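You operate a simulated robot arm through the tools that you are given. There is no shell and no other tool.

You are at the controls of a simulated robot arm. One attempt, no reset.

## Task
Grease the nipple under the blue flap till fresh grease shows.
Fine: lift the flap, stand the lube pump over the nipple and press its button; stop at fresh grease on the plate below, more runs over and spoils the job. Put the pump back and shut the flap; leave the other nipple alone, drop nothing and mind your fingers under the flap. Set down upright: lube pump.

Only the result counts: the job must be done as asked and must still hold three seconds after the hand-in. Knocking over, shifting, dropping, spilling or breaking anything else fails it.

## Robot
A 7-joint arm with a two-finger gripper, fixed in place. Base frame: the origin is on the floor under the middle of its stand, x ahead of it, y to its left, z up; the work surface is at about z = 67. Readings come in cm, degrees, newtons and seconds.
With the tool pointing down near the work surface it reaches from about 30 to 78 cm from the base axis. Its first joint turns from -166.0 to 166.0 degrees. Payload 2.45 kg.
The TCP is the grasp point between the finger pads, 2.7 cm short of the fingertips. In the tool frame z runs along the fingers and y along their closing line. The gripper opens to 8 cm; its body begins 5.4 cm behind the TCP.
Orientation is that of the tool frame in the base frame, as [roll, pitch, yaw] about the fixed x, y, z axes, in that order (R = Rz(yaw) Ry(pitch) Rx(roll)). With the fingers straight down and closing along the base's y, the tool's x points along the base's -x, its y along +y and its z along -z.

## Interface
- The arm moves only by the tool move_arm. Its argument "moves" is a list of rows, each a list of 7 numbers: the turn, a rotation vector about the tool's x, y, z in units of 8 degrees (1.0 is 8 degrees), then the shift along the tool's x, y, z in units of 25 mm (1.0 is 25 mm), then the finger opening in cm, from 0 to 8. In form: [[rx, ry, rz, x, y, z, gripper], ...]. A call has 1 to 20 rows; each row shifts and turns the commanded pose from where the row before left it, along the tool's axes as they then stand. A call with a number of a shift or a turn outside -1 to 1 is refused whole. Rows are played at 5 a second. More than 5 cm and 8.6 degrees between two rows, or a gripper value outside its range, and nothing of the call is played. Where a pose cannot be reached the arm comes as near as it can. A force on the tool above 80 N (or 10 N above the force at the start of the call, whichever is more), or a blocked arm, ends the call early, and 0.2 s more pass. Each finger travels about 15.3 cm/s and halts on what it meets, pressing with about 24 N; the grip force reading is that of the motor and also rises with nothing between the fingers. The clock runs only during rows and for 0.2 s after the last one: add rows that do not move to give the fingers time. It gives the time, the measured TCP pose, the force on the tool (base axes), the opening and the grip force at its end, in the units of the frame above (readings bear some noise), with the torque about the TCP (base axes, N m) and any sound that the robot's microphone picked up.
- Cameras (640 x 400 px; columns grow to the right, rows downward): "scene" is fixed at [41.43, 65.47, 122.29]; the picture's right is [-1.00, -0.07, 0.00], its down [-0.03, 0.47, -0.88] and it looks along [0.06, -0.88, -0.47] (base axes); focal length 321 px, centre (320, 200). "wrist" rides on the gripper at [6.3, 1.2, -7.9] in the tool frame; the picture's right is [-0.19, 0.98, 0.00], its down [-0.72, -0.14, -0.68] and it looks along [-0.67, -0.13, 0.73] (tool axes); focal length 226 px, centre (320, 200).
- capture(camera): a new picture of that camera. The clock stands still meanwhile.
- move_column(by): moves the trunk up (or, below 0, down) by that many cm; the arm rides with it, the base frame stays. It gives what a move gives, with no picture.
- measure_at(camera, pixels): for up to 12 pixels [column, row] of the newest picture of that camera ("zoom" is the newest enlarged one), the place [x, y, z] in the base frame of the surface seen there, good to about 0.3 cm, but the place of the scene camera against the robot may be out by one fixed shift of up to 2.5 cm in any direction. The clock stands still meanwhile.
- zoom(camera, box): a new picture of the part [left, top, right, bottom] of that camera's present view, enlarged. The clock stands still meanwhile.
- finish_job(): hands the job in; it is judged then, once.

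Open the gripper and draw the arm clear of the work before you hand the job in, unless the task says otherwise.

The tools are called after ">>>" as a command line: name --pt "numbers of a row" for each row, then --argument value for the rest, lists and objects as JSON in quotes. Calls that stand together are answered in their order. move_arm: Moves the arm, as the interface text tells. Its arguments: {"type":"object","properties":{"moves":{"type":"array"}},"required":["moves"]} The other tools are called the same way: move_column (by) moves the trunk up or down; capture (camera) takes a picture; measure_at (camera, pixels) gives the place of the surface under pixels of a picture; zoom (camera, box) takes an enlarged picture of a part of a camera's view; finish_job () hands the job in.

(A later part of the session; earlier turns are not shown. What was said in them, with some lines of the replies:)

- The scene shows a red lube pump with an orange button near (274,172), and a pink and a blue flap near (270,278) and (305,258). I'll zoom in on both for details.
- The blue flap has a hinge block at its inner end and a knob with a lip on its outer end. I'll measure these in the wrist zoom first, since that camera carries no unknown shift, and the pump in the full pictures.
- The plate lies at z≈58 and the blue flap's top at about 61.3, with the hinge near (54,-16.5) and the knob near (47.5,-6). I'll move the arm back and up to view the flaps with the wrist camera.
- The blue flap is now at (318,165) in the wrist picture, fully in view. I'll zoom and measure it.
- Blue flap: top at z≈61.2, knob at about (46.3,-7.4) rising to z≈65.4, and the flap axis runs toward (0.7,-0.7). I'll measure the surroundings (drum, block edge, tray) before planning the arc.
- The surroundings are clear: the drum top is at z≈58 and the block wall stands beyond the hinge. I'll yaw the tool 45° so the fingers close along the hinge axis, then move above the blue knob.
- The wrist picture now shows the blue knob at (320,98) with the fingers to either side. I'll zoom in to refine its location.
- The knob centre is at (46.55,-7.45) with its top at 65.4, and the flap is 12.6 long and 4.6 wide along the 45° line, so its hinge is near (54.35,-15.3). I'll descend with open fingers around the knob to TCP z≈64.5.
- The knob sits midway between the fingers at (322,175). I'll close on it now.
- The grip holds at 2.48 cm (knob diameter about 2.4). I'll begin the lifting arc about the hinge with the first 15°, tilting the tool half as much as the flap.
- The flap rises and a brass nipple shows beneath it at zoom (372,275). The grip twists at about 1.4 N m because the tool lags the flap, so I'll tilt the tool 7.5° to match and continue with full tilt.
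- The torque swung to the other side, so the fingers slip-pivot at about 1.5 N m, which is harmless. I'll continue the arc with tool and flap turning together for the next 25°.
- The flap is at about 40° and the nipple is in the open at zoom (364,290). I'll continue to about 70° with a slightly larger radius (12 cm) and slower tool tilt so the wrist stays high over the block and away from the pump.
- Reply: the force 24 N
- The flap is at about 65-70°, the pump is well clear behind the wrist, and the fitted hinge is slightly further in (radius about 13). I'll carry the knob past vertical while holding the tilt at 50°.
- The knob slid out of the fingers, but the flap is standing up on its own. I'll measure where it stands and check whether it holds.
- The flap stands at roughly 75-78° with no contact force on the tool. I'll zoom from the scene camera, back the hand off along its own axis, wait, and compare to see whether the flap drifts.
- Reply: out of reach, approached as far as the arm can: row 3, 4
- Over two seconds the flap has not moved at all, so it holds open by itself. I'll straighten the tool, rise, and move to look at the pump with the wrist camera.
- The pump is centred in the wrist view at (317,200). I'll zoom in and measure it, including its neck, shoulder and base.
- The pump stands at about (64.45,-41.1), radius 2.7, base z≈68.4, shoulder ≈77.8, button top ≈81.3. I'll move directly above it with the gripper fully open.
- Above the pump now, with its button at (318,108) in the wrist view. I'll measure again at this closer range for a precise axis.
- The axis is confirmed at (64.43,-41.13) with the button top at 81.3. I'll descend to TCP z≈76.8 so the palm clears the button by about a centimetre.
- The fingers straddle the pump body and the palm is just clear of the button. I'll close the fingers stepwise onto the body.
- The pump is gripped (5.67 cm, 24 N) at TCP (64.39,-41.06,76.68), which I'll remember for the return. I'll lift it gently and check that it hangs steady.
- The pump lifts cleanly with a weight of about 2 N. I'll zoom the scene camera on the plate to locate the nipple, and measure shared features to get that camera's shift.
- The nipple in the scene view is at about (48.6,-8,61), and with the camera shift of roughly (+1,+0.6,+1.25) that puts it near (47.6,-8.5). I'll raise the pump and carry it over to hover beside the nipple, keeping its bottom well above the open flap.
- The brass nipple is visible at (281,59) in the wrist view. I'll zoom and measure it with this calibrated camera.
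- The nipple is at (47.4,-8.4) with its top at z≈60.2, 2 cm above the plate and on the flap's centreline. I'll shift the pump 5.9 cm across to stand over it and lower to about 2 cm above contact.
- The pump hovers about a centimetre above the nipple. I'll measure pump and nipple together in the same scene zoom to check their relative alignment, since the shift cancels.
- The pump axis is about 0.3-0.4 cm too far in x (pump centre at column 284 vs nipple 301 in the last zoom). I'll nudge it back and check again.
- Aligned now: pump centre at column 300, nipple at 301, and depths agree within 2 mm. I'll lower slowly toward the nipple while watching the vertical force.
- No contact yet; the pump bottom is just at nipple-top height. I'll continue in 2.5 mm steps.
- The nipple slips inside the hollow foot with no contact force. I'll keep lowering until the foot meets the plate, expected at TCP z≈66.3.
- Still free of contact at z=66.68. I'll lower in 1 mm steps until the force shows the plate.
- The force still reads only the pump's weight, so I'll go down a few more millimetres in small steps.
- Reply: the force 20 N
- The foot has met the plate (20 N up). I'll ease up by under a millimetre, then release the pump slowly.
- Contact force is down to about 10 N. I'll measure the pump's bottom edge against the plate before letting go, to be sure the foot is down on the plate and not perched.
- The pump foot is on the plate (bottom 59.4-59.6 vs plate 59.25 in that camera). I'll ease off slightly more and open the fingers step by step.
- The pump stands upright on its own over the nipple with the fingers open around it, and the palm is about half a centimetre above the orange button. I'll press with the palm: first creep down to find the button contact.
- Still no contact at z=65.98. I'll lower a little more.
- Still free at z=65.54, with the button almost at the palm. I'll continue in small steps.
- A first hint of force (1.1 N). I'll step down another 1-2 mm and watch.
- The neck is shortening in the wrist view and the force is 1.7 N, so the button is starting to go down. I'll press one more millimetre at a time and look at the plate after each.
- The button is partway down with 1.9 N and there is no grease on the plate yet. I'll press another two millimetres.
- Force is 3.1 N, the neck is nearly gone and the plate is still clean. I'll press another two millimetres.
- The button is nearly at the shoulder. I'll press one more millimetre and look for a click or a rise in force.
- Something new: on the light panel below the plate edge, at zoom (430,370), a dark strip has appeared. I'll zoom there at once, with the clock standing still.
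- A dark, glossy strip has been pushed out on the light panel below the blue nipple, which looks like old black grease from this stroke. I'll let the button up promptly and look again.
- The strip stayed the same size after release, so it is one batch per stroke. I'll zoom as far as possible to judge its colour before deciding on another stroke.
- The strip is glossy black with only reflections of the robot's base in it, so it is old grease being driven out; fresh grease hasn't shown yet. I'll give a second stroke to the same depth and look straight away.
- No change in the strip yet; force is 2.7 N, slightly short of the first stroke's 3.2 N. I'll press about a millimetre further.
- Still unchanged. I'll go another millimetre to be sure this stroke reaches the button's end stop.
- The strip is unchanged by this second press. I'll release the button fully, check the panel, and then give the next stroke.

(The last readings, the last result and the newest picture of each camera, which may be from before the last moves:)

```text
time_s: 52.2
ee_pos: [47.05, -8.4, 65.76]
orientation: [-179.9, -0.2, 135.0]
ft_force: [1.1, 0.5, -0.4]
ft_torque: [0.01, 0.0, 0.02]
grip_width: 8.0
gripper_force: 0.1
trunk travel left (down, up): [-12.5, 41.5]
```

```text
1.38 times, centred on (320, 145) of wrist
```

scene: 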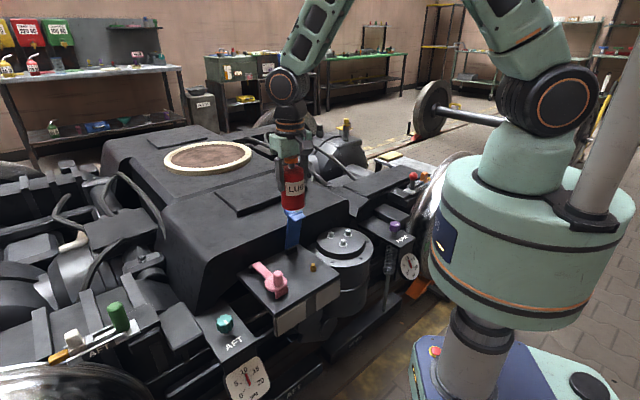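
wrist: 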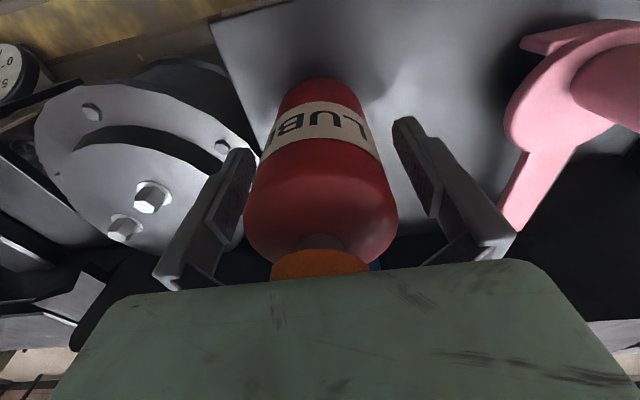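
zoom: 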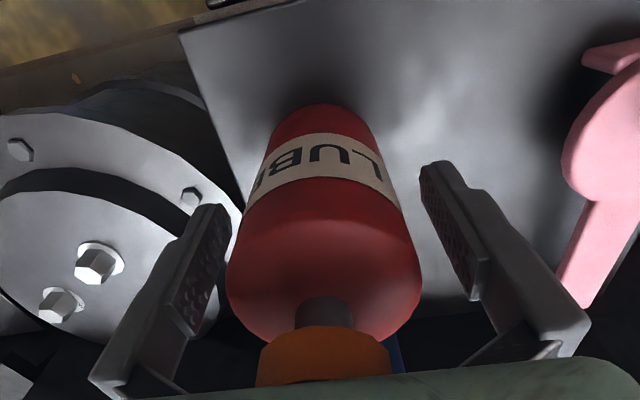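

The button is back up and the strip is unchanged. Now a third stroke, full depth, looking immediately.

>>> move_arm --pt "0 0 0 0 0 0.35 8" --pt "0 0 0 0 0 0.35 8"

>>> zoom --camera "scene" --box '[305, 270, 345, 305]'

```text
time_s: 52.8
ee_pos: [47.1, -8.4, 64.05]
orientation: [-180.0, -0.2, 135.0]
ft_force: [-2.0, 0.2, 2.7]
ft_torque: [0.0, -0.06, 0.03]
grip_width: 7.99
gripper_force: 0.1
trunk travel left (down, up): [-12.5, 41.5]
```

```text
11.43 times, centred on (325, 288) of scene
```

zoom: 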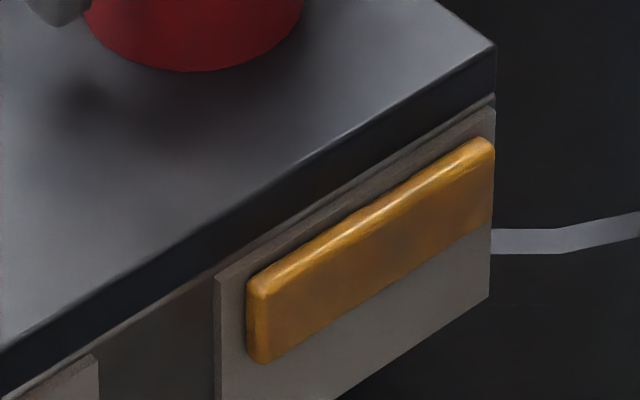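

Fresh amber grease now shows on the panel, so I stop pumping. I'll raise the palm off the button at once, up to the grip height of z≈66.3.

>>> move_arm --pt "0 0 0 0 0 -0.7 8" --pt "0 0 0 0 0 -0.22 8" --pt "0 0 0 0 0 0 8"

>>> zoom --camera "scene" --box '[270, 215, 350, 330]'

>>> capture --camera "wrist"

```text
time_s: 53.6
ee_pos: [47.13, -8.46, 66.16]
orientation: [179.9, -0.1, 135.0]
ft_force: [0.6, -0.4, 0.5]
ft_torque: [0.0, 0.02, 0.01]
grip_width: 8.0
gripper_force: 0.0
trunk travel left (down, up): [-12.5, 41.5]
```

```text
3.48 times, centred on (310, 272) of scene
```

zoom: 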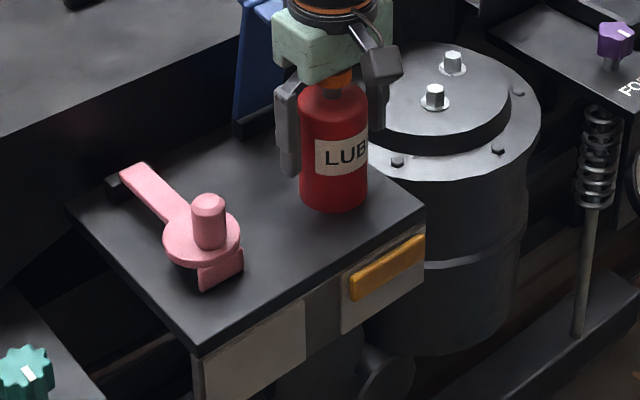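

```text
taken
```

wrist: 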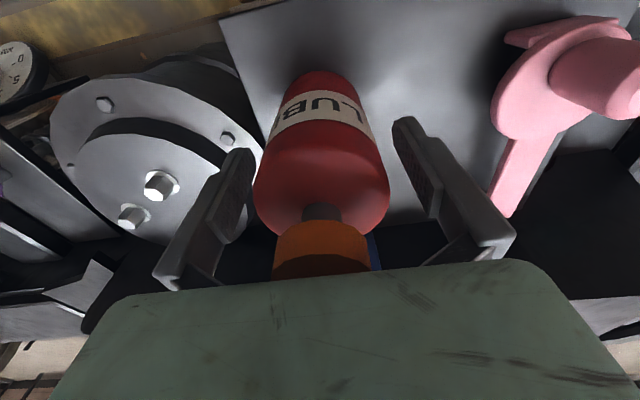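

The fresh grease holds steady on the panel and the button has sprung up. I'll re-grip the pump body at this height.

>>> move_arm --pt "0 0 0 0 0 -0.06 8" --pt "0 0 0 0 0 0 7" --pt "0 0 0 0 0 0 6.3" --pt "0 0 0 0 0 0 5.8" --pt "0 0 0 0 0 0 5.3" --pt "0 0 0 0 0 0 4.6" --pt "0 0 0 0 0 0 4.0" --pt "0 0 0 0 0 0 4.0"

>>> capture --camera "wrist"

```text
time_s: 55.4
ee_pos: [47.05, -8.6, 66.42]
orientation: [-180.0, -0.2, 134.9]
ft_force: [-0.2, 0.5, 0.1]
ft_torque: [0.06, 0.01, 0.0]
grip_width: 5.7
gripper_force: 23.8
trunk travel left (down, up): [-12.5, 41.5]
```

```text
taken
```

wrist: 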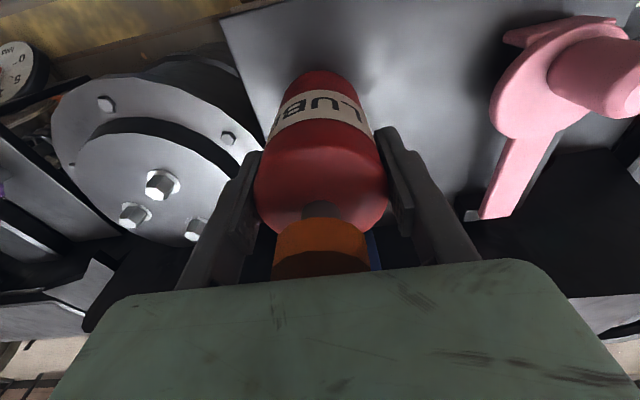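

The pump is firmly gripped again. I'll lift it straight up off the nipple to travelling height.

>>> move_arm --pt "0 0 0 0 0 -0.15 4.0" --pt "0 0 0 0 0 -0.3 4.0" --pt "0 0 0 0 0 -0.4 4.0" --pt "0 0 0 0 0 -0.5 4.0" --pt "0 0 0 0 0 -0.8 4.0" --pt "0 0 0 0 0 -0.8 4.0" --pt "0 0 0 0 0 -0.8 4.0" --pt "0 0 0 0 0 -0.8 4.0" --pt "0 0 0 0 0 -0.8 4.0" --pt "0 0 0 0 0 -0.8 4.0" --pt "0 0 0 0 0 -0.8 4.0" --pt "0 0 0 0 0 -0.8 4.0" --pt "0 0 0 0 0 -0.8 4.0" --pt "0 0 0 0 0 -0.8 4.0" --pt "0 0 0 0 0 0 4.0"

>>> capture --camera "scene"

>>> capture --camera "wrist"

```text
time_s: 58.6
ee_pos: [47.0, -8.38, 89.68]
orientation: [180.0, -0.2, 135.1]
ft_force: [-0.3, 0.1, -1.8]
ft_torque: [0.01, -0.03, -0.01]
grip_width: 5.68
gripper_force: 24.4
trunk travel left (down, up): [-12.5, 41.5]
```

```text
taken
```

scene: 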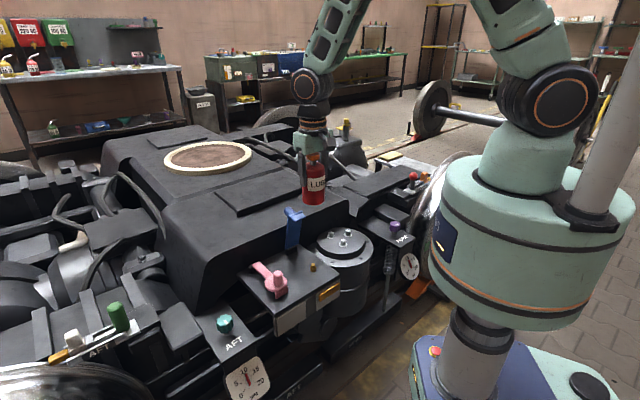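

```text
taken
```

wrist: 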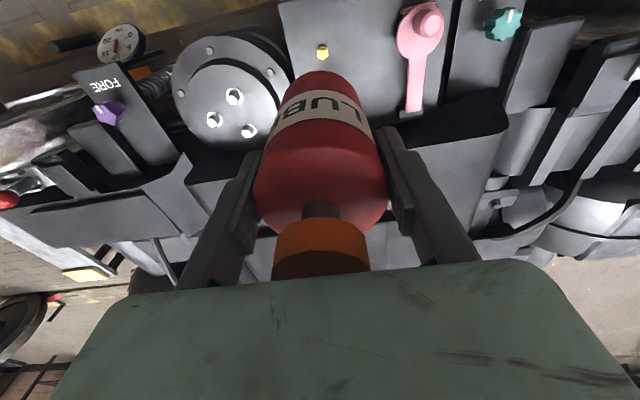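

The pump hangs steady and the nipple, flap and grease panel look undisturbed. I'll carry it back over its original spot at (64.4,-41.06).

>>> move_arm --pt "0 0 0 -0.416 -0.127 0 4.0" --pt "0 0 0 -0.833 -0.254 0 4.0" --pt "0 0 0 -0.833 -0.254 0 4.0" --pt "0 0 0 -0.833 -0.254 0 4.0" --pt "0 0 0 -0.833 -0.254 0 4.0" --pt "0 0 0 -0.833 -0.254 0 4.0" --pt "0 0 0 -0.833 -0.254 0 4.0" --pt "0 0 0 -0.833 -0.254 0 4.0" --pt "0 0 0 -0.833 -0.254 0 4.0" --pt "0 0 0 -0.833 -0.254 0 4.0" --pt "0 0 0 -0.833 -0.254 0 4.0" --pt "0 0 0 -0.833 -0.254 0 4.0" --pt "0 0 0 -0.833 -0.254 0 4.0" --pt "0 0 0 -0.833 -0.254 0 4.0" --pt "0 0 0 -0.833 -0.254 0 4.0" --pt "0 0 0 -0.833 -0.254 0 4.0" --pt "0 0 0 -0.833 -0.254 0 4.0" --pt "0 0 0 -0.416 -0.127 0 4.0" --pt "0 0 0 0 0 0 4.0"

>>> capture --camera "wrist"

>>> capture --camera "scene"

```text
time_s: 62.6
ee_pos: [64.37, -41.06, 89.76]
orientation: [180.0, -0.2, 135.2]
ft_force: [-0.4, 0.3, -1.7]
ft_torque: [0.0, 0.02, -0.01]
grip_width: 5.69
gripper_force: 24.4
trunk travel left (down, up): [-12.5, 41.5]
```

```text
taken
```

wrist: 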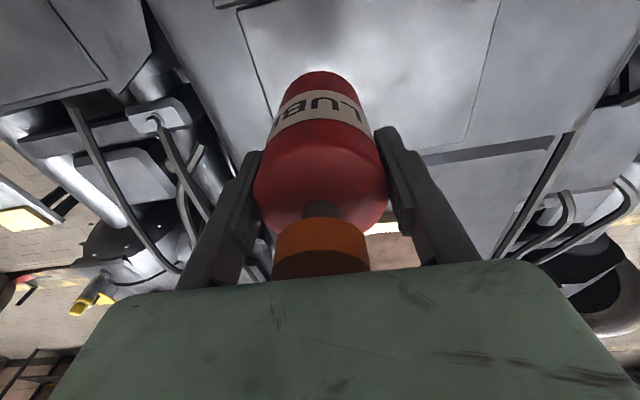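

```text
taken
```

scene: 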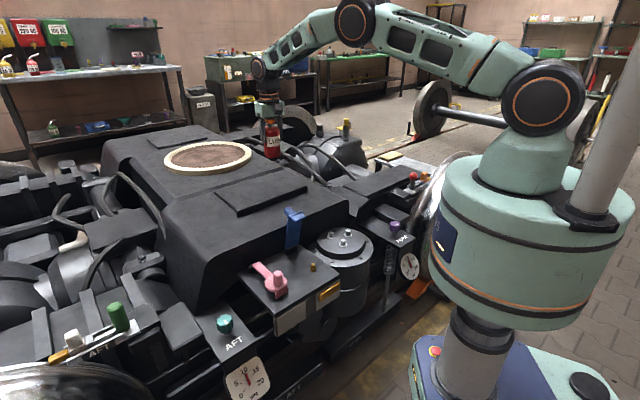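

I'm exactly over the original spot (64.37,-41.06). I'll lower to about a centimetre above the surface.

>>> move_arm --pt "0 0 0 0 0 0.5 4.0" --pt "0 0 0 0 0 0.8 4.0" --pt "0 0 0 0 0 0.8 4.0" --pt "0 0 0 0 0 0.8 4.0" --pt "0 0 0 0 0 0.8 4.0" --pt "0 0 0 0 0 0.6 4.0" --pt "0 0 0 0 0 0.3 4.0" --pt "0 0 0 0 0 0.15 4.0" --pt "0 0 0 0 0 0 4.0"

>>> zoom --camera "scene" --box '[220, 110, 330, 210]'

```text
time_s: 64.6
ee_pos: [64.61, -41.15, 77.86]
orientation: [-179.9, -0.2, 135.0]
ft_force: [-0.3, -0.7, -2.2]
ft_torque: [-0.01, -0.01, 0.02]
grip_width: 5.67
gripper_force: 23.7
trunk travel left (down, up): [-12.5, 41.5]
```

```text
4.00 times, centred on (275, 160) of scene
```

zoom: 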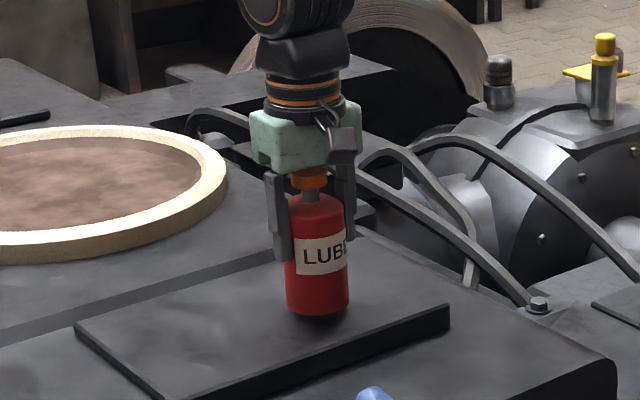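

About a centimetre to go, the pump hanging upright. I'll correct the 2 mm offset and lower in small steps.

>>> move_arm --pt "0 0 0 0.07 -0.03 0.06 4.0" --pt "0 0 0 0 0 0.08 4.0" --pt "0 0 0 0 0 0.08 4.0" --pt "0 0 0 0 0 0.08 4.0" --pt "0 0 0 0 0 0.04 4.0" --pt "0 0 0 0 0 0 4.0"

```text
time_s: 66.0
ee_pos: [64.46, -41.1, 76.86]
orientation: [180.0, -0.1, 135.0]
ft_force: [-0.3, -0.2, -2.1]
ft_torque: [0.0, 0.02, 0.04]
grip_width: 5.69
gripper_force: 24.1
trunk travel left (down, up): [-12.5, 41.5]
```

No contact yet at z=76.86 (the original grip was at 76.68). I'll step down by 1 mm at a time.

>>> move_arm --pt "0 0 0 0 0 0.04 4.0" --pt "0 0 0 0 0 0 4.0"

```text
time_s: 66.6
ee_pos: [64.43, -40.93, 76.94]
orientation: [-180.0, -0.2, 135.0]
ft_force: [-0.7, -0.7, -1.0]
ft_torque: [0.02, 0.01, 0.06]
grip_width: 5.68
gripper_force: 23.9
trunk travel left (down, up): [-12.5, 41.5]
```

>>> move_arm --pt "0 0 0 0 0 0.04 4.0" --pt "0 0 0 0 0 0 4.0"

```text
time_s: 67.2
ee_pos: [64.45, -40.96, 76.84]
orientation: [179.9, -0.2, 135.2]
ft_force: [1.5, 1.1, 4.6]
ft_torque: [0.03, 0.05, -0.02]
grip_width: 5.68
gripper_force: 23.6
trunk travel left (down, up): [-12.5, 41.5]
```

The foot touches down (4.6 N up) with no torque. I'll open the fingers stepwise and check the pump stands.

>>> move_arm --pt "0 0 0 0 0 0 5.5" --pt "0 0 0 0 0 0 5.8" --pt "0 0 0 0 0 0 6.2" --pt "0 0 0 0 0 0 6.8" --pt "0 0 0 0 0 0 7.4" --pt "0 0 0 0 0 0 8" --pt "0 0 0 0 0 0 8"

>>> capture --camera "wrist"

>>> zoom --camera "scene" --box '[220, 110, 330, 210]'

```text
time_s: 68.8
ee_pos: [64.37, -41.0, 76.77]
orientation: [180.0, -0.2, 135.0]
ft_force: [0.2, -0.1, 0.9]
ft_torque: [0.01, 0.0, 0.03]
grip_width: 8.0
gripper_force: 0.1
trunk travel left (down, up): [-12.5, 41.5]
```

```text
taken
```

wrist: 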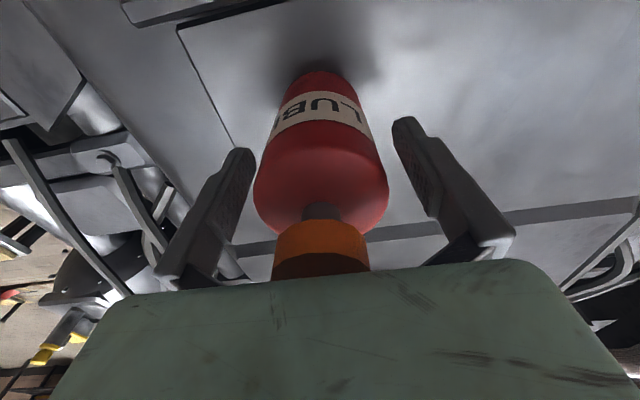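

```text
4.00 times, centred on (275, 160) of scene
```

zoom: 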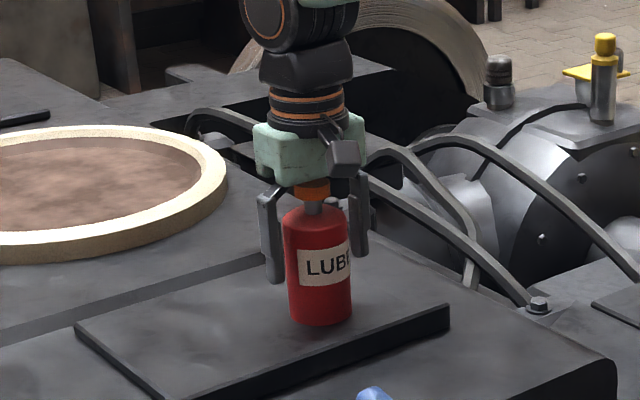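

The pump stands upright in its original place, free of the fingers. I'll withdraw straight up.

>>> move_arm --pt "0 0 0 0 0 -0.3 8" --pt "0 0 0 0 0 -0.6 8" --pt "0 0 0 0 0 -0.8 8" --pt "0 0 0 0 0 -0.8 8" --pt "0 0 0 0 0 -0.8 8" --pt "0 0 0 0 0 -0.8 8" --pt "0 0 0 0 0 -0.8 8" --pt "0 0 0 0 0 -0.8 8" --pt "0 0 0 0 0 0 8"

>>> capture --camera "scene"

>>> zoom --camera "scene" --box '[220, 110, 330, 210]'

```text
time_s: 70.8
ee_pos: [64.46, -40.88, 91.19]
orientation: [-180.0, -0.1, 135.0]
ft_force: [0.7, 0.2, -0.6]
ft_torque: [-0.02, 0.0, 0.03]
grip_width: 8.01
gripper_force: 0.1
trunk travel left (down, up): [-12.5, 41.5]
```

```text
taken
```

scene: 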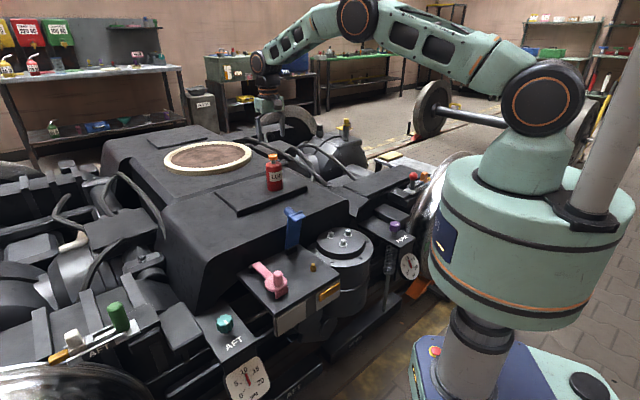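

```text
4.00 times, centred on (275, 160) of scene
```

zoom: 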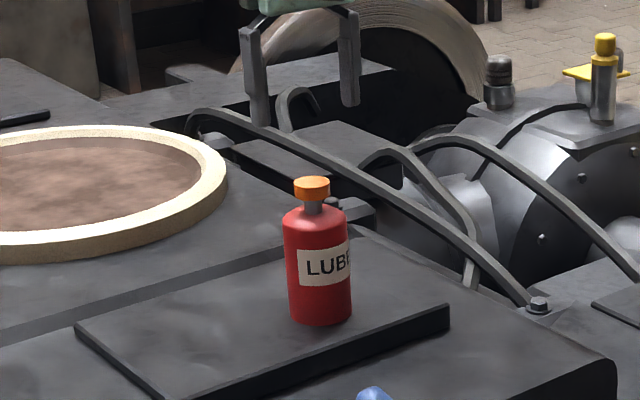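

The pump is back on its tray spot at zoom (318,270), upright. Next I'll move behind the standing flap, staging at about (58.6,-19.6), so I can grip its knob again and lower it under control.

>>> move_arm --pt "0 0 0 0.854 0.486 0 6" --pt "0 0 0 0.854 0.486 0 5" --pt "0 0 0 0.854 0.486 0 5" --pt "0 0 0 0.854 0.486 0 5" --pt "0 0 0 0.854 0.486 0 5" --pt "0 0 0 0.854 0.486 0 5" --pt "0 0 0 0.854 0.486 0 5" --pt "0 0 0 0.854 0.486 0 5" --pt "0 0 0 0.854 0.486 0 5" --pt "0 0 0 0 0 0.7 5" --pt "0 0 0 0 0 0.8 5" --pt "0 0 0 0 0 0.8 5" --pt "0 0 0 0 0 0.8 5" --pt "0 0 0 0 0 0.8 5" --pt "0 0 0 0 0 0.8 5" --pt "0 0 0 0 0 0.8 5" --pt "0 0 0 0 0 0.4 5" --pt "0 0 0 0 0 0 5"

>>> capture --camera "wrist"

>>> zoom --camera "scene" --box '[220, 130, 360, 270]'

```text
time_s: 74.6
ee_pos: [58.62, -19.76, 76.19]
orientation: [-179.9, -0.1, 135.0]
ft_force: [0.1, -0.3, 0.2]
ft_torque: [-0.02, 0.01, -0.03]
grip_width: 5.01
gripper_force: 0.0
trunk travel left (down, up): [-12.5, 41.5]
```

```text
taken
```

wrist: 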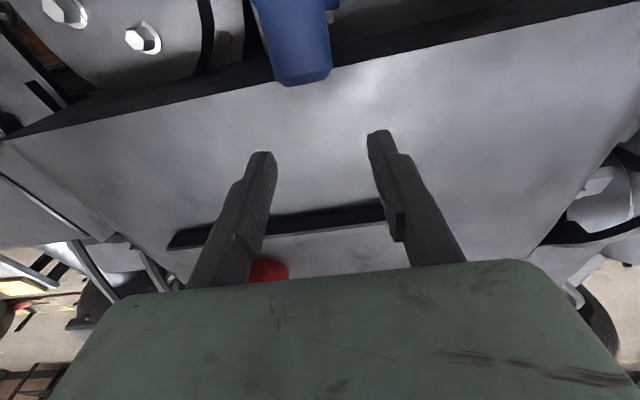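

```text
2.86 times, centred on (290, 200) of scene
```

zoom: 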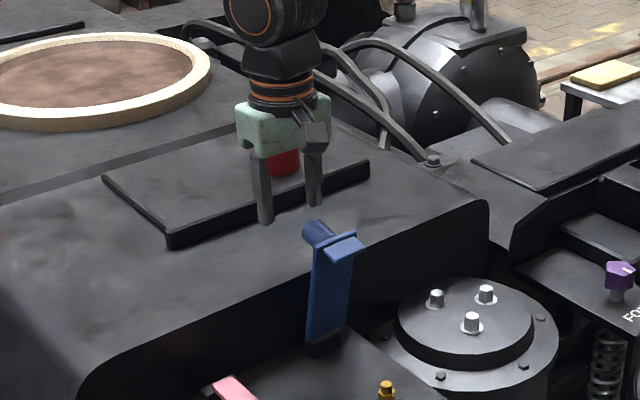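

The knob's end is visible at (300,75) in the wrist view. I'll measure it to refine the grip target.

>>> measure_at --camera "wrist" --pixels '[[300, 55], [300, 70], [300, 82], [272, 60], [328, 58], [280, 30], [310, 30], [255, 8], [330, 5], [290, 15], [305, 40], [285, 70]]'

>>> zoom --camera "wrist" --box '[230, 0, 370, 100]'

```text
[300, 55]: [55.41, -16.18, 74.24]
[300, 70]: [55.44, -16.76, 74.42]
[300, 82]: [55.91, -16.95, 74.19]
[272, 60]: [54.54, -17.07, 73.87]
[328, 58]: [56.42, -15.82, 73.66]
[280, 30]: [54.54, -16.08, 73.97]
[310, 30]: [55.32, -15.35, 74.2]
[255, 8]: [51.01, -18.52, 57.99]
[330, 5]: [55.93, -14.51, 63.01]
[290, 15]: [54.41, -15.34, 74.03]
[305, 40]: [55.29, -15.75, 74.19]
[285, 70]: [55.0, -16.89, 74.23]
```

```text
4.00 times, centred on (300, 50) of wrist
```

zoom: 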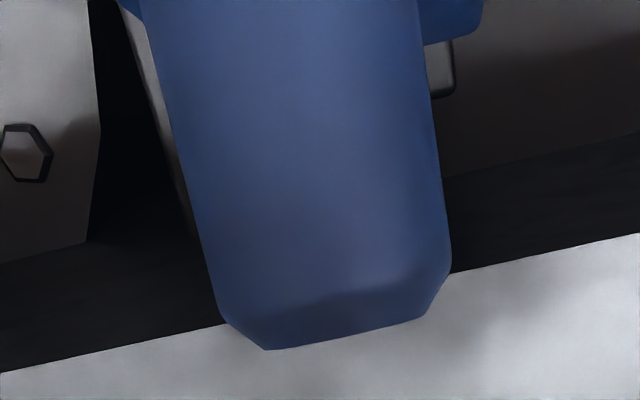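

The knob axis is nearly horizontal at z≈73.05, centred at h≈0 with its end near (56.0,-17.0). I'll tilt the tool 50° at this staging point, as on the way out.

>>> move_arm --pt "0 0.9 0 0 0 0 5" --pt "0 0.9 0 0 0 0 5" --pt "0 0.9 0 0 0 0 5" --pt "0 0.9 0 0 0 0 5" --pt "0 0.9 0 0 0 0 5" --pt "0 0.9 0 0 0 0 5" --pt "0 0.85 0 0 0 0 5" --pt "0 0 0 0 0 0 5"

>>> capture --camera "wrist"

>>> zoom --camera "scene" --box '[200, 90, 360, 270]'

```text
time_s: 76.4
ee_pos: [58.58, -19.58, 76.39]
orientation: [180.0, -50.1, 135.0]
ft_force: [-0.5, -0.3, -0.1]
ft_torque: [0.03, -0.01, -0.02]
grip_width: 4.99
gripper_force: 0.1
trunk travel left (down, up): [-12.5, 41.5]
```

```text
taken
```

wrist: 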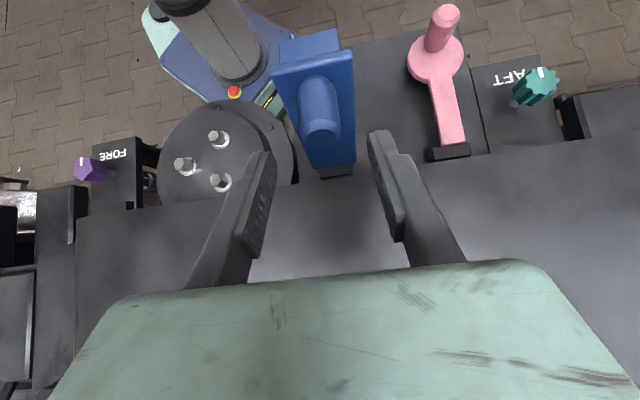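

```text
2.22 times, centred on (280, 180) of scene
```

zoom: 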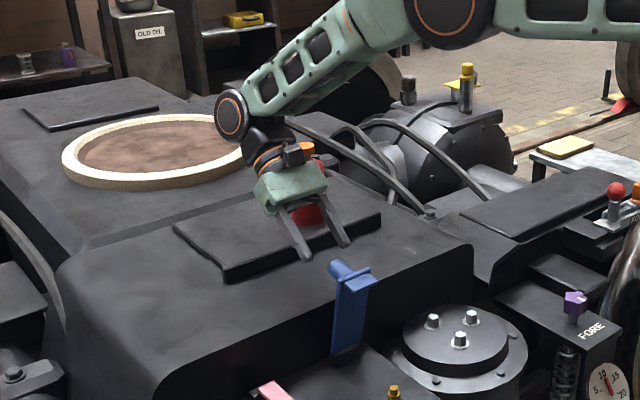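

Pose is reached with the knob centred between the fingers at (320,105). I'll advance 5.3 cm along the tool axis so the fingers straddle it.

>>> move_arm --pt "0 0 0 0 0 0.5 5" --pt "0 0 0 0 0 0.55 5" --pt "0 0 0 0 0 0.55 5" --pt "0 0 0 0 0 0.5 5" --pt "0 0 0 0 0 0 5"

>>> capture --camera "wrist"

>>> zoom --camera "scene" --box '[260, 180, 350, 260]'

```text
time_s: 77.6
ee_pos: [55.68, -16.69, 72.9]
orientation: [180.0, -50.0, 135.0]
ft_force: [-0.7, -0.9, -0.1]
ft_torque: [-0.02, 0.04, 0.05]
grip_width: 5.0
gripper_force: 0.1
trunk travel left (down, up): [-12.5, 41.5]
```

```text
taken
```

wrist: 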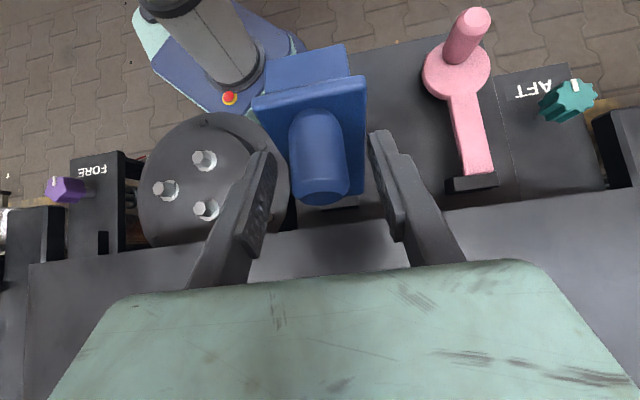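

```text
5.00 times, centred on (305, 220) of scene
```

zoom: 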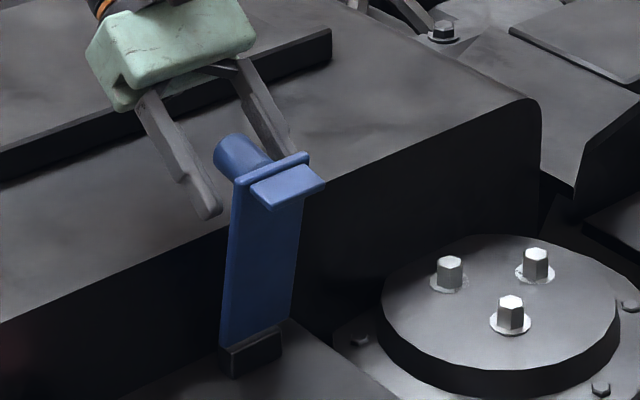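

The fingers straddle the knob cleanly. I'll close on it.

>>> move_arm --pt "0 0 0 0 0 0 3.2" --pt "0 0 0 0 0 0 2.6" --pt "0 0 0 0 0 0 1.5" --pt "0 0 0 0 0 0 1.5"

>>> capture --camera "wrist"

```text
time_s: 78.6
ee_pos: [55.67, -16.7, 72.91]
orientation: [180.0, -50.2, 134.9]
ft_force: [0.9, 3.2, -2.9]
ft_torque: [0.14, 0.07, -0.04]
grip_width: 2.48
gripper_force: 45.6
trunk travel left (down, up): [-12.5, 41.5]
```

```text
taken
```

wrist: 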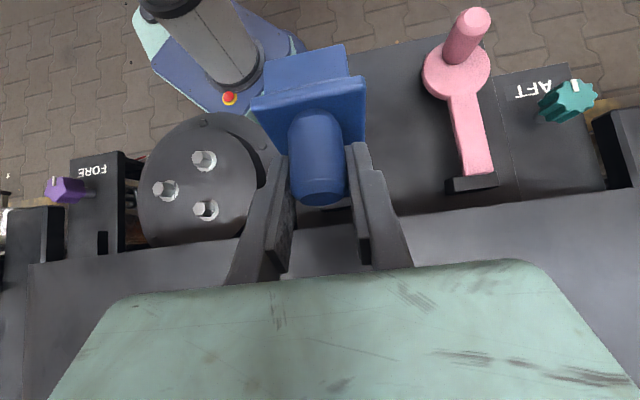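

Gripped at 2.48 cm. I'll start swinging the flap back toward closed along the arc, the first 20°.

>>> move_arm --pt "0 0 0 0.299 0 0.313 1.5" --pt "0 0 0 0.268 0 0.338 1.5" --pt "0 0 0 0.241 0 0.362 1.5" --pt "0 0 0 0.205 0 0.381 1.5" --pt "0 0 0 0 0 0 1.5"

>>> capture --camera "wrist"

>>> zoom --camera "scene" --box '[250, 180, 370, 300]'

```text
time_s: 79.8
ee_pos: [52.67, -13.58, 72.64]
orientation: [-179.9, -50.2, 134.9]
ft_force: [16.3, -5.4, -12.0]
ft_torque: [-0.94, -1.02, -0.1]
grip_width: 2.48
gripper_force: 45.1
trunk travel left (down, up): [-12.5, 41.5]
```

```text
taken
```

wrist: 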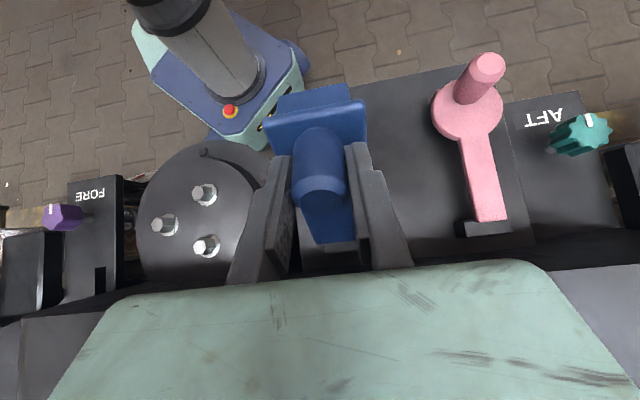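

```text
3.33 times, centred on (310, 240) of scene
```

zoom: 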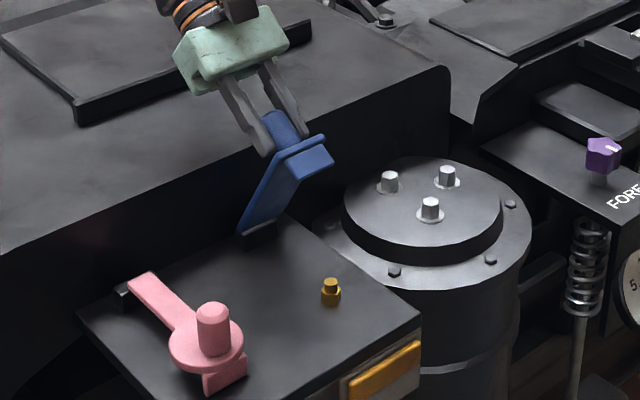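

The flap follows, now at about 58°, with moderate forces from the twist in the grip. I'll continue down to about 28°, turning the tool along with it.

>>> move_arm --pt "0 -0.5 0 0.135 0 0.409 1.5" --pt "0 -0.5 0 0.146 0 0.404 1.5" --pt "0 -0.5 0 0.157 0 0.4 1.5" --pt "0 -0.5 0 0.151 0 0.398 1.5" --pt "0 -0.5 0 0.142 0 0.405 1.5" --pt "0 -0.5 0 0.135 0 0.406 1.5" --pt "0 0 0 0 0 0 1.5"

>>> capture --camera "wrist"

>>> zoom --camera "scene" --box '[250, 180, 370, 300]'

```text
time_s: 81.4
ee_pos: [48.77, -9.88, 69.49]
orientation: [-180.0, -26.2, 134.9]
ft_force: [5.8, -1.3, 11.1]
ft_torque: [-0.9, -0.99, -0.04]
grip_width: 2.49
gripper_force: 44.9
trunk travel left (down, up): [-12.5, 41.5]
```

```text
taken
```

wrist: 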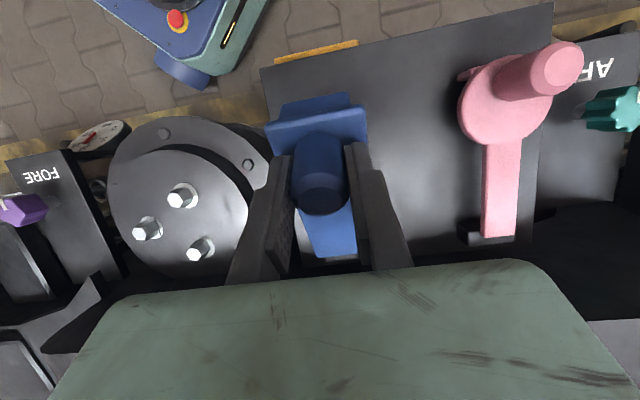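

```text
3.33 times, centred on (310, 240) of scene
```

zoom: 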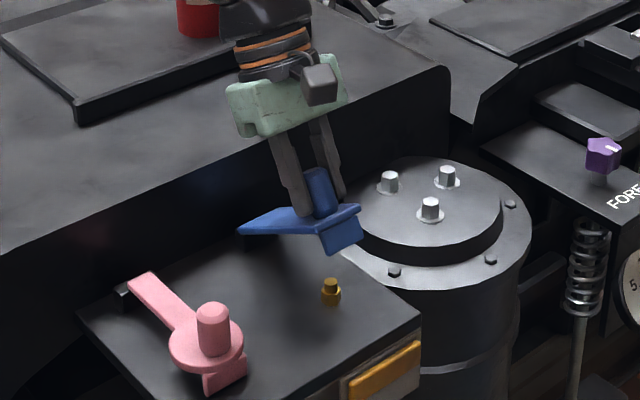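

The flap is at about 28° and the nipple stays clear. I'll bring it down to roughly 8°, then finish in small steps.

>>> move_arm --pt "0 -0.6 0 0.165 0 0.398 1.5" --pt "0 -0.6 0 0.127 0 0.411 1.5" --pt "0 -0.6 0 0.127 0 0.414 1.5" --pt "0 -0.6 0 0.122 0 0.414 1.5" --pt "0 0 0 0 0 0 1.5"

>>> capture --camera "wrist"

>>> zoom --camera "scene" --box '[250, 200, 370, 310]'

```text
time_s: 82.6
ee_pos: [47.04, -8.12, 66.01]
orientation: [-179.9, -6.8, 135.0]
ft_force: [15.4, 0.9, 8.4]
ft_torque: [-0.98, -1.06, -0.03]
grip_width: 2.5
gripper_force: 44.9
trunk travel left (down, up): [-12.5, 41.5]
```

```text
taken
```

wrist: 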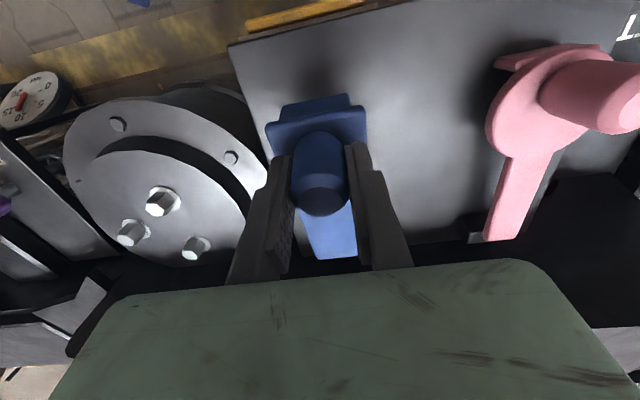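

```text
3.64 times, centred on (310, 255) of scene
```

zoom: 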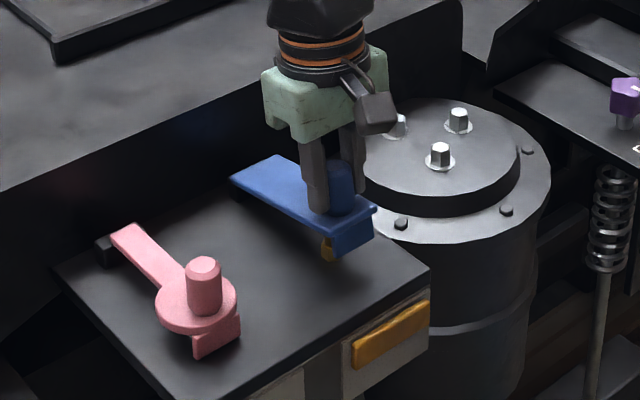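

About 10° remains, and the nipple is just visible under the edge. I'll finish the arc in small steps.

>>> move_arm --pt "0 -0.28 0 0.063 0 0.209 1.5" --pt "0 -0.28 0 0.047 0 0.205 1.5" --pt "0 -0.28 0 0.032 0 0.2 1.5" --pt "0 0 0 0 0 0 1.5"

>>> zoom --camera "scene" --box '[280, 220, 350, 290]'

>>> capture --camera "wrist"

```text
time_s: 83.6
ee_pos: [46.62, -7.68, 64.47]
orientation: [179.9, -0.3, 135.1]
ft_force: [19.2, 4.4, 7.8]
ft_torque: [-0.78, -1.04, 0.01]
grip_width: 2.48
gripper_force: 45.2
trunk travel left (down, up): [-12.5, 41.5]
```

```text
5.71 times, centred on (315, 255) of scene
```

zoom: 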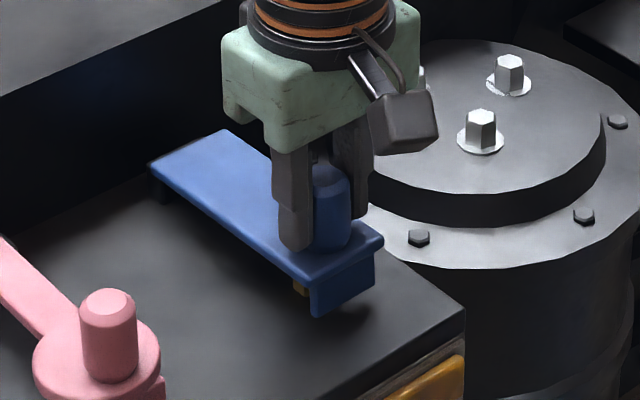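

```text
taken
```

wrist: 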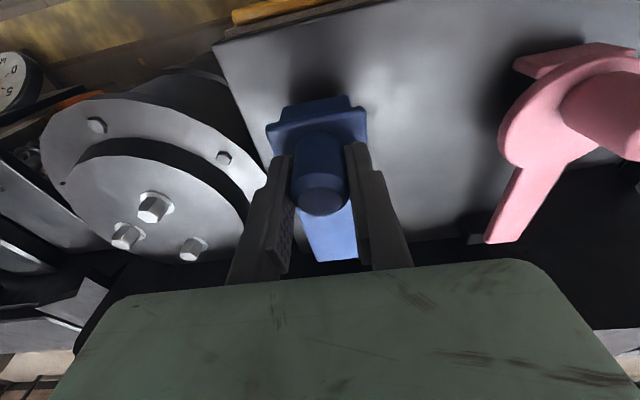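

Almost shut; the nipple's edge still peeks out at zoom (300,287), so a few degrees remain. I'll lower a few millimetres more while watching the force.

>>> move_arm --pt "0 0 0 0.02 0 0.1 1.5" --pt "0 0 0 0.01 0 0.1 1.5" --pt "0 0 0 0 0 0 1.5"

>>> zoom --camera "scene" --box '[280, 220, 350, 290]'

```text
time_s: 84.4
ee_pos: [46.47, -7.58, 64.12]
orientation: [-180.0, -0.2, 135.2]
ft_force: [9.6, 5.6, 11.8]
ft_torque: [-0.81, -1.08, -0.04]
grip_width: 2.48
gripper_force: 45.4
trunk travel left (down, up): [-12.5, 41.5]
```

```text
5.71 times, centred on (315, 255) of scene
```

zoom: 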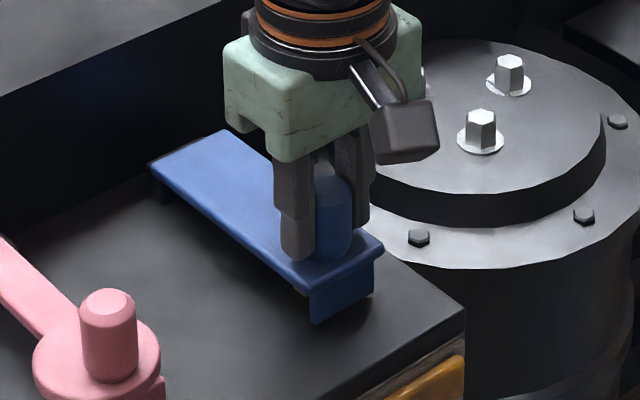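

The nipple is now covered and the lip is at about its original pixel position. I'll press 1-2 mm more to feel whether it's fully seated.

>>> move_arm --pt "0 0 0 0 0 0.05 1.5" --pt "0 0 0 0 0 0 1.5"

```text
time_s: 85.0
ee_pos: [46.51, -7.5, 63.89]
orientation: [-179.9, -0.3, 135.1]
ft_force: [3.6, 10.0, 17.6]
ft_torque: [-0.79, -0.91, 0.0]
grip_width: 2.48
gripper_force: 44.7
trunk travel left (down, up): [-12.5, 41.5]
```

Force has risen to 17.6 N and the fingertips are at the flap's closed height of 61.2. I'll compare the picture with the original closed view.

>>> zoom --camera "scene" --box '[220, 220, 380, 340]'

```text
3.33 times, centred on (300, 280) of scene
```

zoom: 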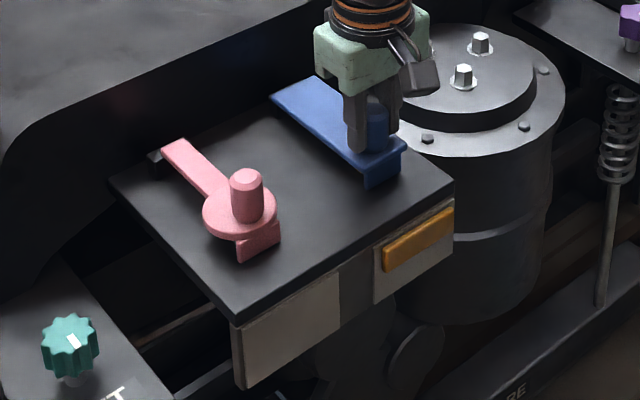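

The lip and edges match the original closed view (lip corner at (366,187)). I'll ease off a millimetre, open the fingers, and check that the flap stays shut.

>>> move_arm --pt "0 0 0 0 0 0 2.6" --pt "0 0 0 0 0 0 3.5" --pt "0 0 0 0 0 0 5" --pt "0 0 0 0 0 0 6" --pt "0 0 0 0 0 0 6"

>>> zoom --camera "scene" --box '[220, 220, 380, 340]'

>>> capture --camera "wrist"

```text
time_s: 86.2
ee_pos: [46.53, -7.92, 63.91]
orientation: [-179.9, -0.1, 135.1]
ft_force: [-4.0, -6.8, 22.6]
ft_torque: [0.07, -0.37, -0.12]
grip_width: 5.0
gripper_force: 0.1
trunk travel left (down, up): [-12.5, 41.5]
```

```text
3.33 times, centred on (300, 280) of scene
```

zoom: 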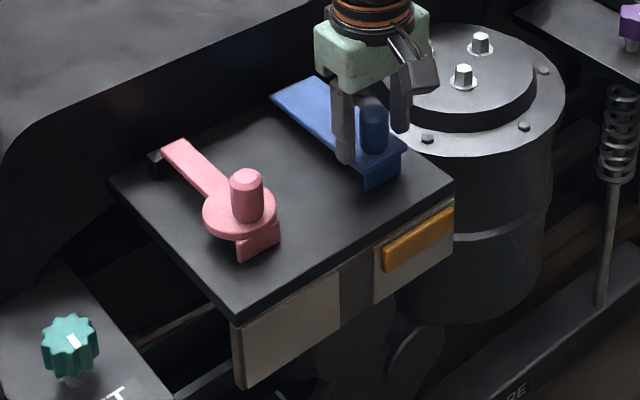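

```text
taken
```

wrist: 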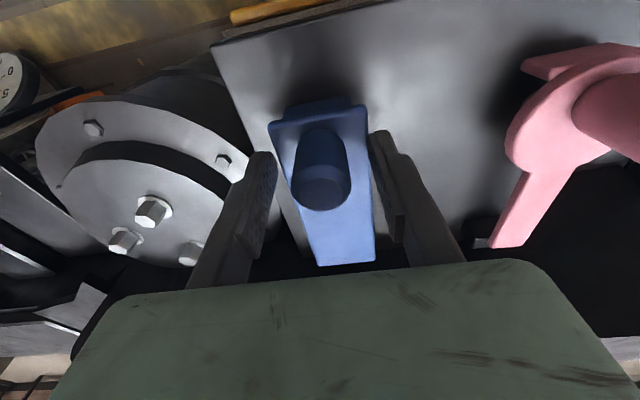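

The flap stays shut; the 22 N is the fingertips resting on its top. I'll raise the hand straight up carefully to unload it.

>>> move_arm --pt "0 0 0 0 0 -0.1 5" --pt "0 0 0 0 0 -0.1 5" --pt "0 0 0 0 0 0 5"

>>> zoom --camera "scene" --box '[280, 220, 350, 290]'

```text
time_s: 87.0
ee_pos: [46.5, -7.65, 64.33]
orientation: [-180.0, -0.3, 135.1]
ft_force: [-0.5, -0.2, 0.1]
ft_torque: [-0.01, 0.0, -0.03]
grip_width: 5.02
gripper_force: 0.1
trunk travel left (down, up): [-12.5, 41.5]
```

```text
5.71 times, centred on (315, 255) of scene
```

zoom: 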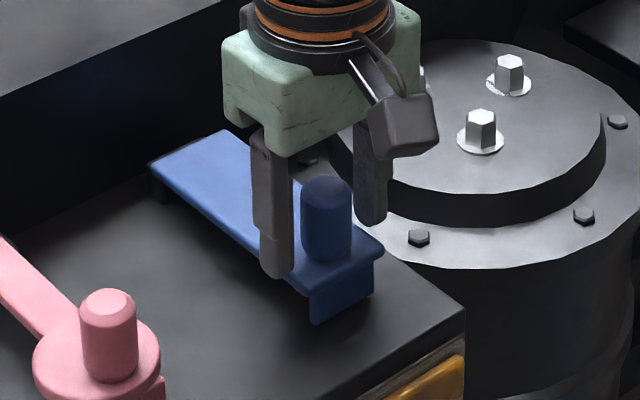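

Free of contact now, with the flap shut. I'll rise straight up well clear and check everything.

>>> move_arm --pt "0 0 0 0 0 -0.3 5" --pt "0 0 0 0 0 -0.6 5" --pt "0 0 0 0 0 -0.8 5" --pt "0 0 0 0 0 -0.8 6" --pt "0 0 0 0 0 -0.8 8" --pt "0 0 0 0 0 -0.8 8" --pt "0 0 0 0 0 -0.8 8" --pt "0 0 0 0 0 -0.8 8" --pt "0 0 0 0 0 -0.8 8" --pt "0 0 0 0 0 -0.8 8" --pt "0 0 0 0 0 0 8"

>>> zoom --camera "scene" --box '[220, 220, 380, 340]'

>>> capture --camera "wrist"

>>> capture --camera "scene"

```text
time_s: 89.4
ee_pos: [46.48, -7.88, 82.66]
orientation: [-180.0, -0.2, 135.0]
ft_force: [-0.7, -0.3, -0.3]
ft_torque: [-0.01, -0.04, -0.01]
grip_width: 7.99
gripper_force: 0.0
trunk travel left (down, up): [-12.5, 41.5]
```

```text
3.33 times, centred on (300, 280) of scene
```

zoom: 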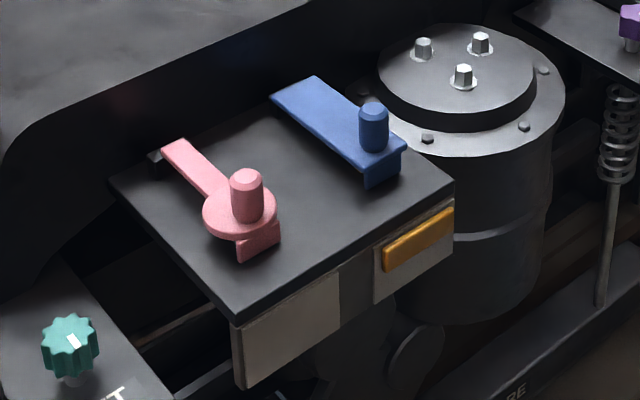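

```text
taken
```

wrist: 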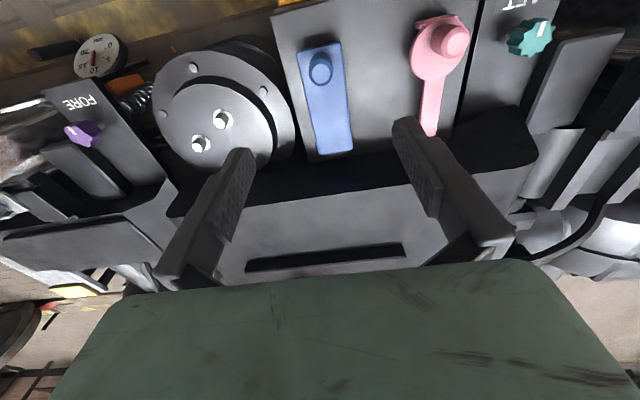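

```text
taken
```

scene: 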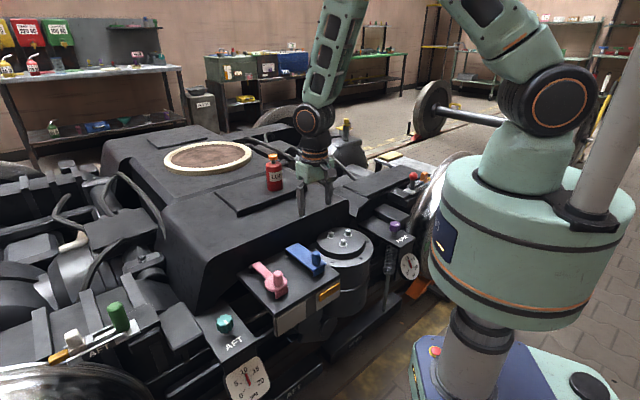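

The flap view now matches the opening picture exactly. I'll verify the flap's height at both ends with the wrist camera to be certain it is fully shut.

>>> zoom --camera "wrist" --box '[280, 20, 380, 170]'

>>> measure_at --camera "wrist" --pixels '[[302, 55], [338, 47], [310, 92], [335, 90], [318, 145], [348, 140], [320, 70], [290, 80], [365, 80], [330, 120]]'

```text
2.67 times, centred on (330, 95) of wrist
```

zoom: 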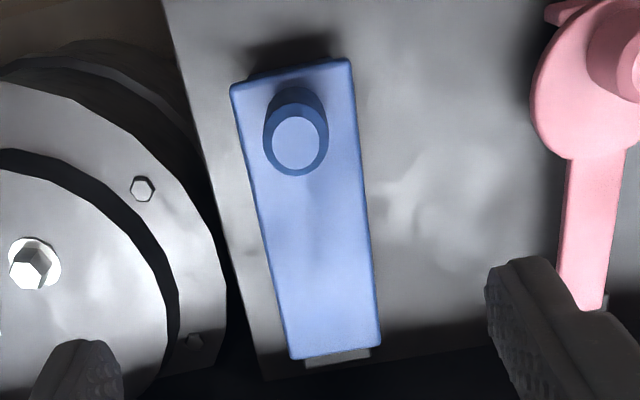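

```text
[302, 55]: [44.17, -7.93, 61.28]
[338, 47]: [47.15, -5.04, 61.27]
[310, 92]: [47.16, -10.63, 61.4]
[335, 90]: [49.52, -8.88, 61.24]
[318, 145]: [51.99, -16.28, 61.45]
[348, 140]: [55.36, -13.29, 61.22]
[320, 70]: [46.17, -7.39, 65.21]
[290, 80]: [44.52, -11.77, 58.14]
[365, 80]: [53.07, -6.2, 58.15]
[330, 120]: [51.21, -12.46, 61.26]
```

The flap lies flat at z≈61.25 at both ends, exactly as at the start. I'll draw the arm further up and clear, then take a last look.

>>> move_arm --pt "0 0 0 0 0 -0.8 8" --pt "0 0 0 0 0 -0.8 8" --pt "0 0 0 0 0 -0.8 8" --pt "0 0 0 0 0 -0.8 8" --pt "0 0 0 0 0 -0.8 8" --pt "0 0 0 0 0 0 8" --pt "0 0 0 0 0 0 8"

>>> zoom --camera "scene" --box '[210, 130, 370, 320]'

>>> zoom --camera "scene" --box '[305, 270, 345, 305]'

```text
time_s: 91.0
ee_pos: [46.68, -7.85, 92.69]
orientation: [-180.0, -0.3, 135.0]
ft_force: [0.4, 0.4, 1.2]
ft_torque: [-0.02, 0.0, 0.01]
grip_width: 8.01
gripper_force: 0.2
trunk travel left (down, up): [-12.5, 41.5]
```

```text
2.11 times, centred on (290, 225) of scene
```

zoom: 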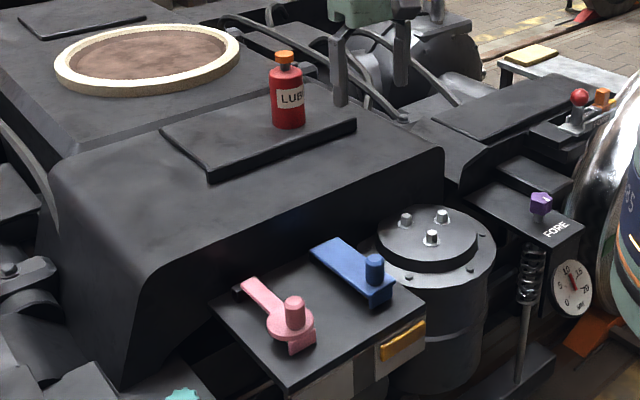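

```text
11.43 times, centred on (325, 288) of scene
```

zoom: 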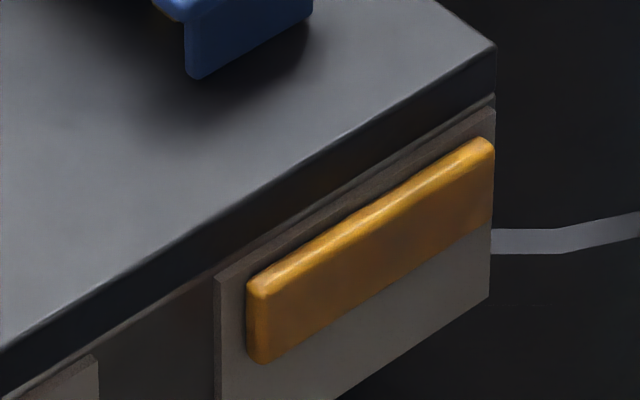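

The pump stands upright in its place, the blue flap is shut flat, fresh amber grease shows on the panel without running over, and the pink flap is untouched. The gripper is open and the arm is clear, so I'll hand the job in.

>>> finish_job

```text
The job is handed in.
```

The blue-flap nipple is greased: fresh amber grease shows on the panel below it and has not run over. I've handed the job in; no verdict came back.

- **Greasing:** The first stroke pushed out old black grease and the second changed nothing visible. Fresh grease showed on the third stroke, and I stopped there.
- **Pump:** It is back on its tray spot, standing upright. The last picture shows it steady.
- **Flap:** It is shut. The wrist camera measures it flat at about 61.3 cm along its whole length, the same height as at the start.
- **One slip:** While I was opening the flap, the knob slid out of the fingers at about 78 degrees. The flap stayed up on its own, and nothing was hit or moved.
- **The rest:** The pink flap and its nipple were left alone, and nothing was dropped or spilled. The gripper was open and the arm clear when I handed in.
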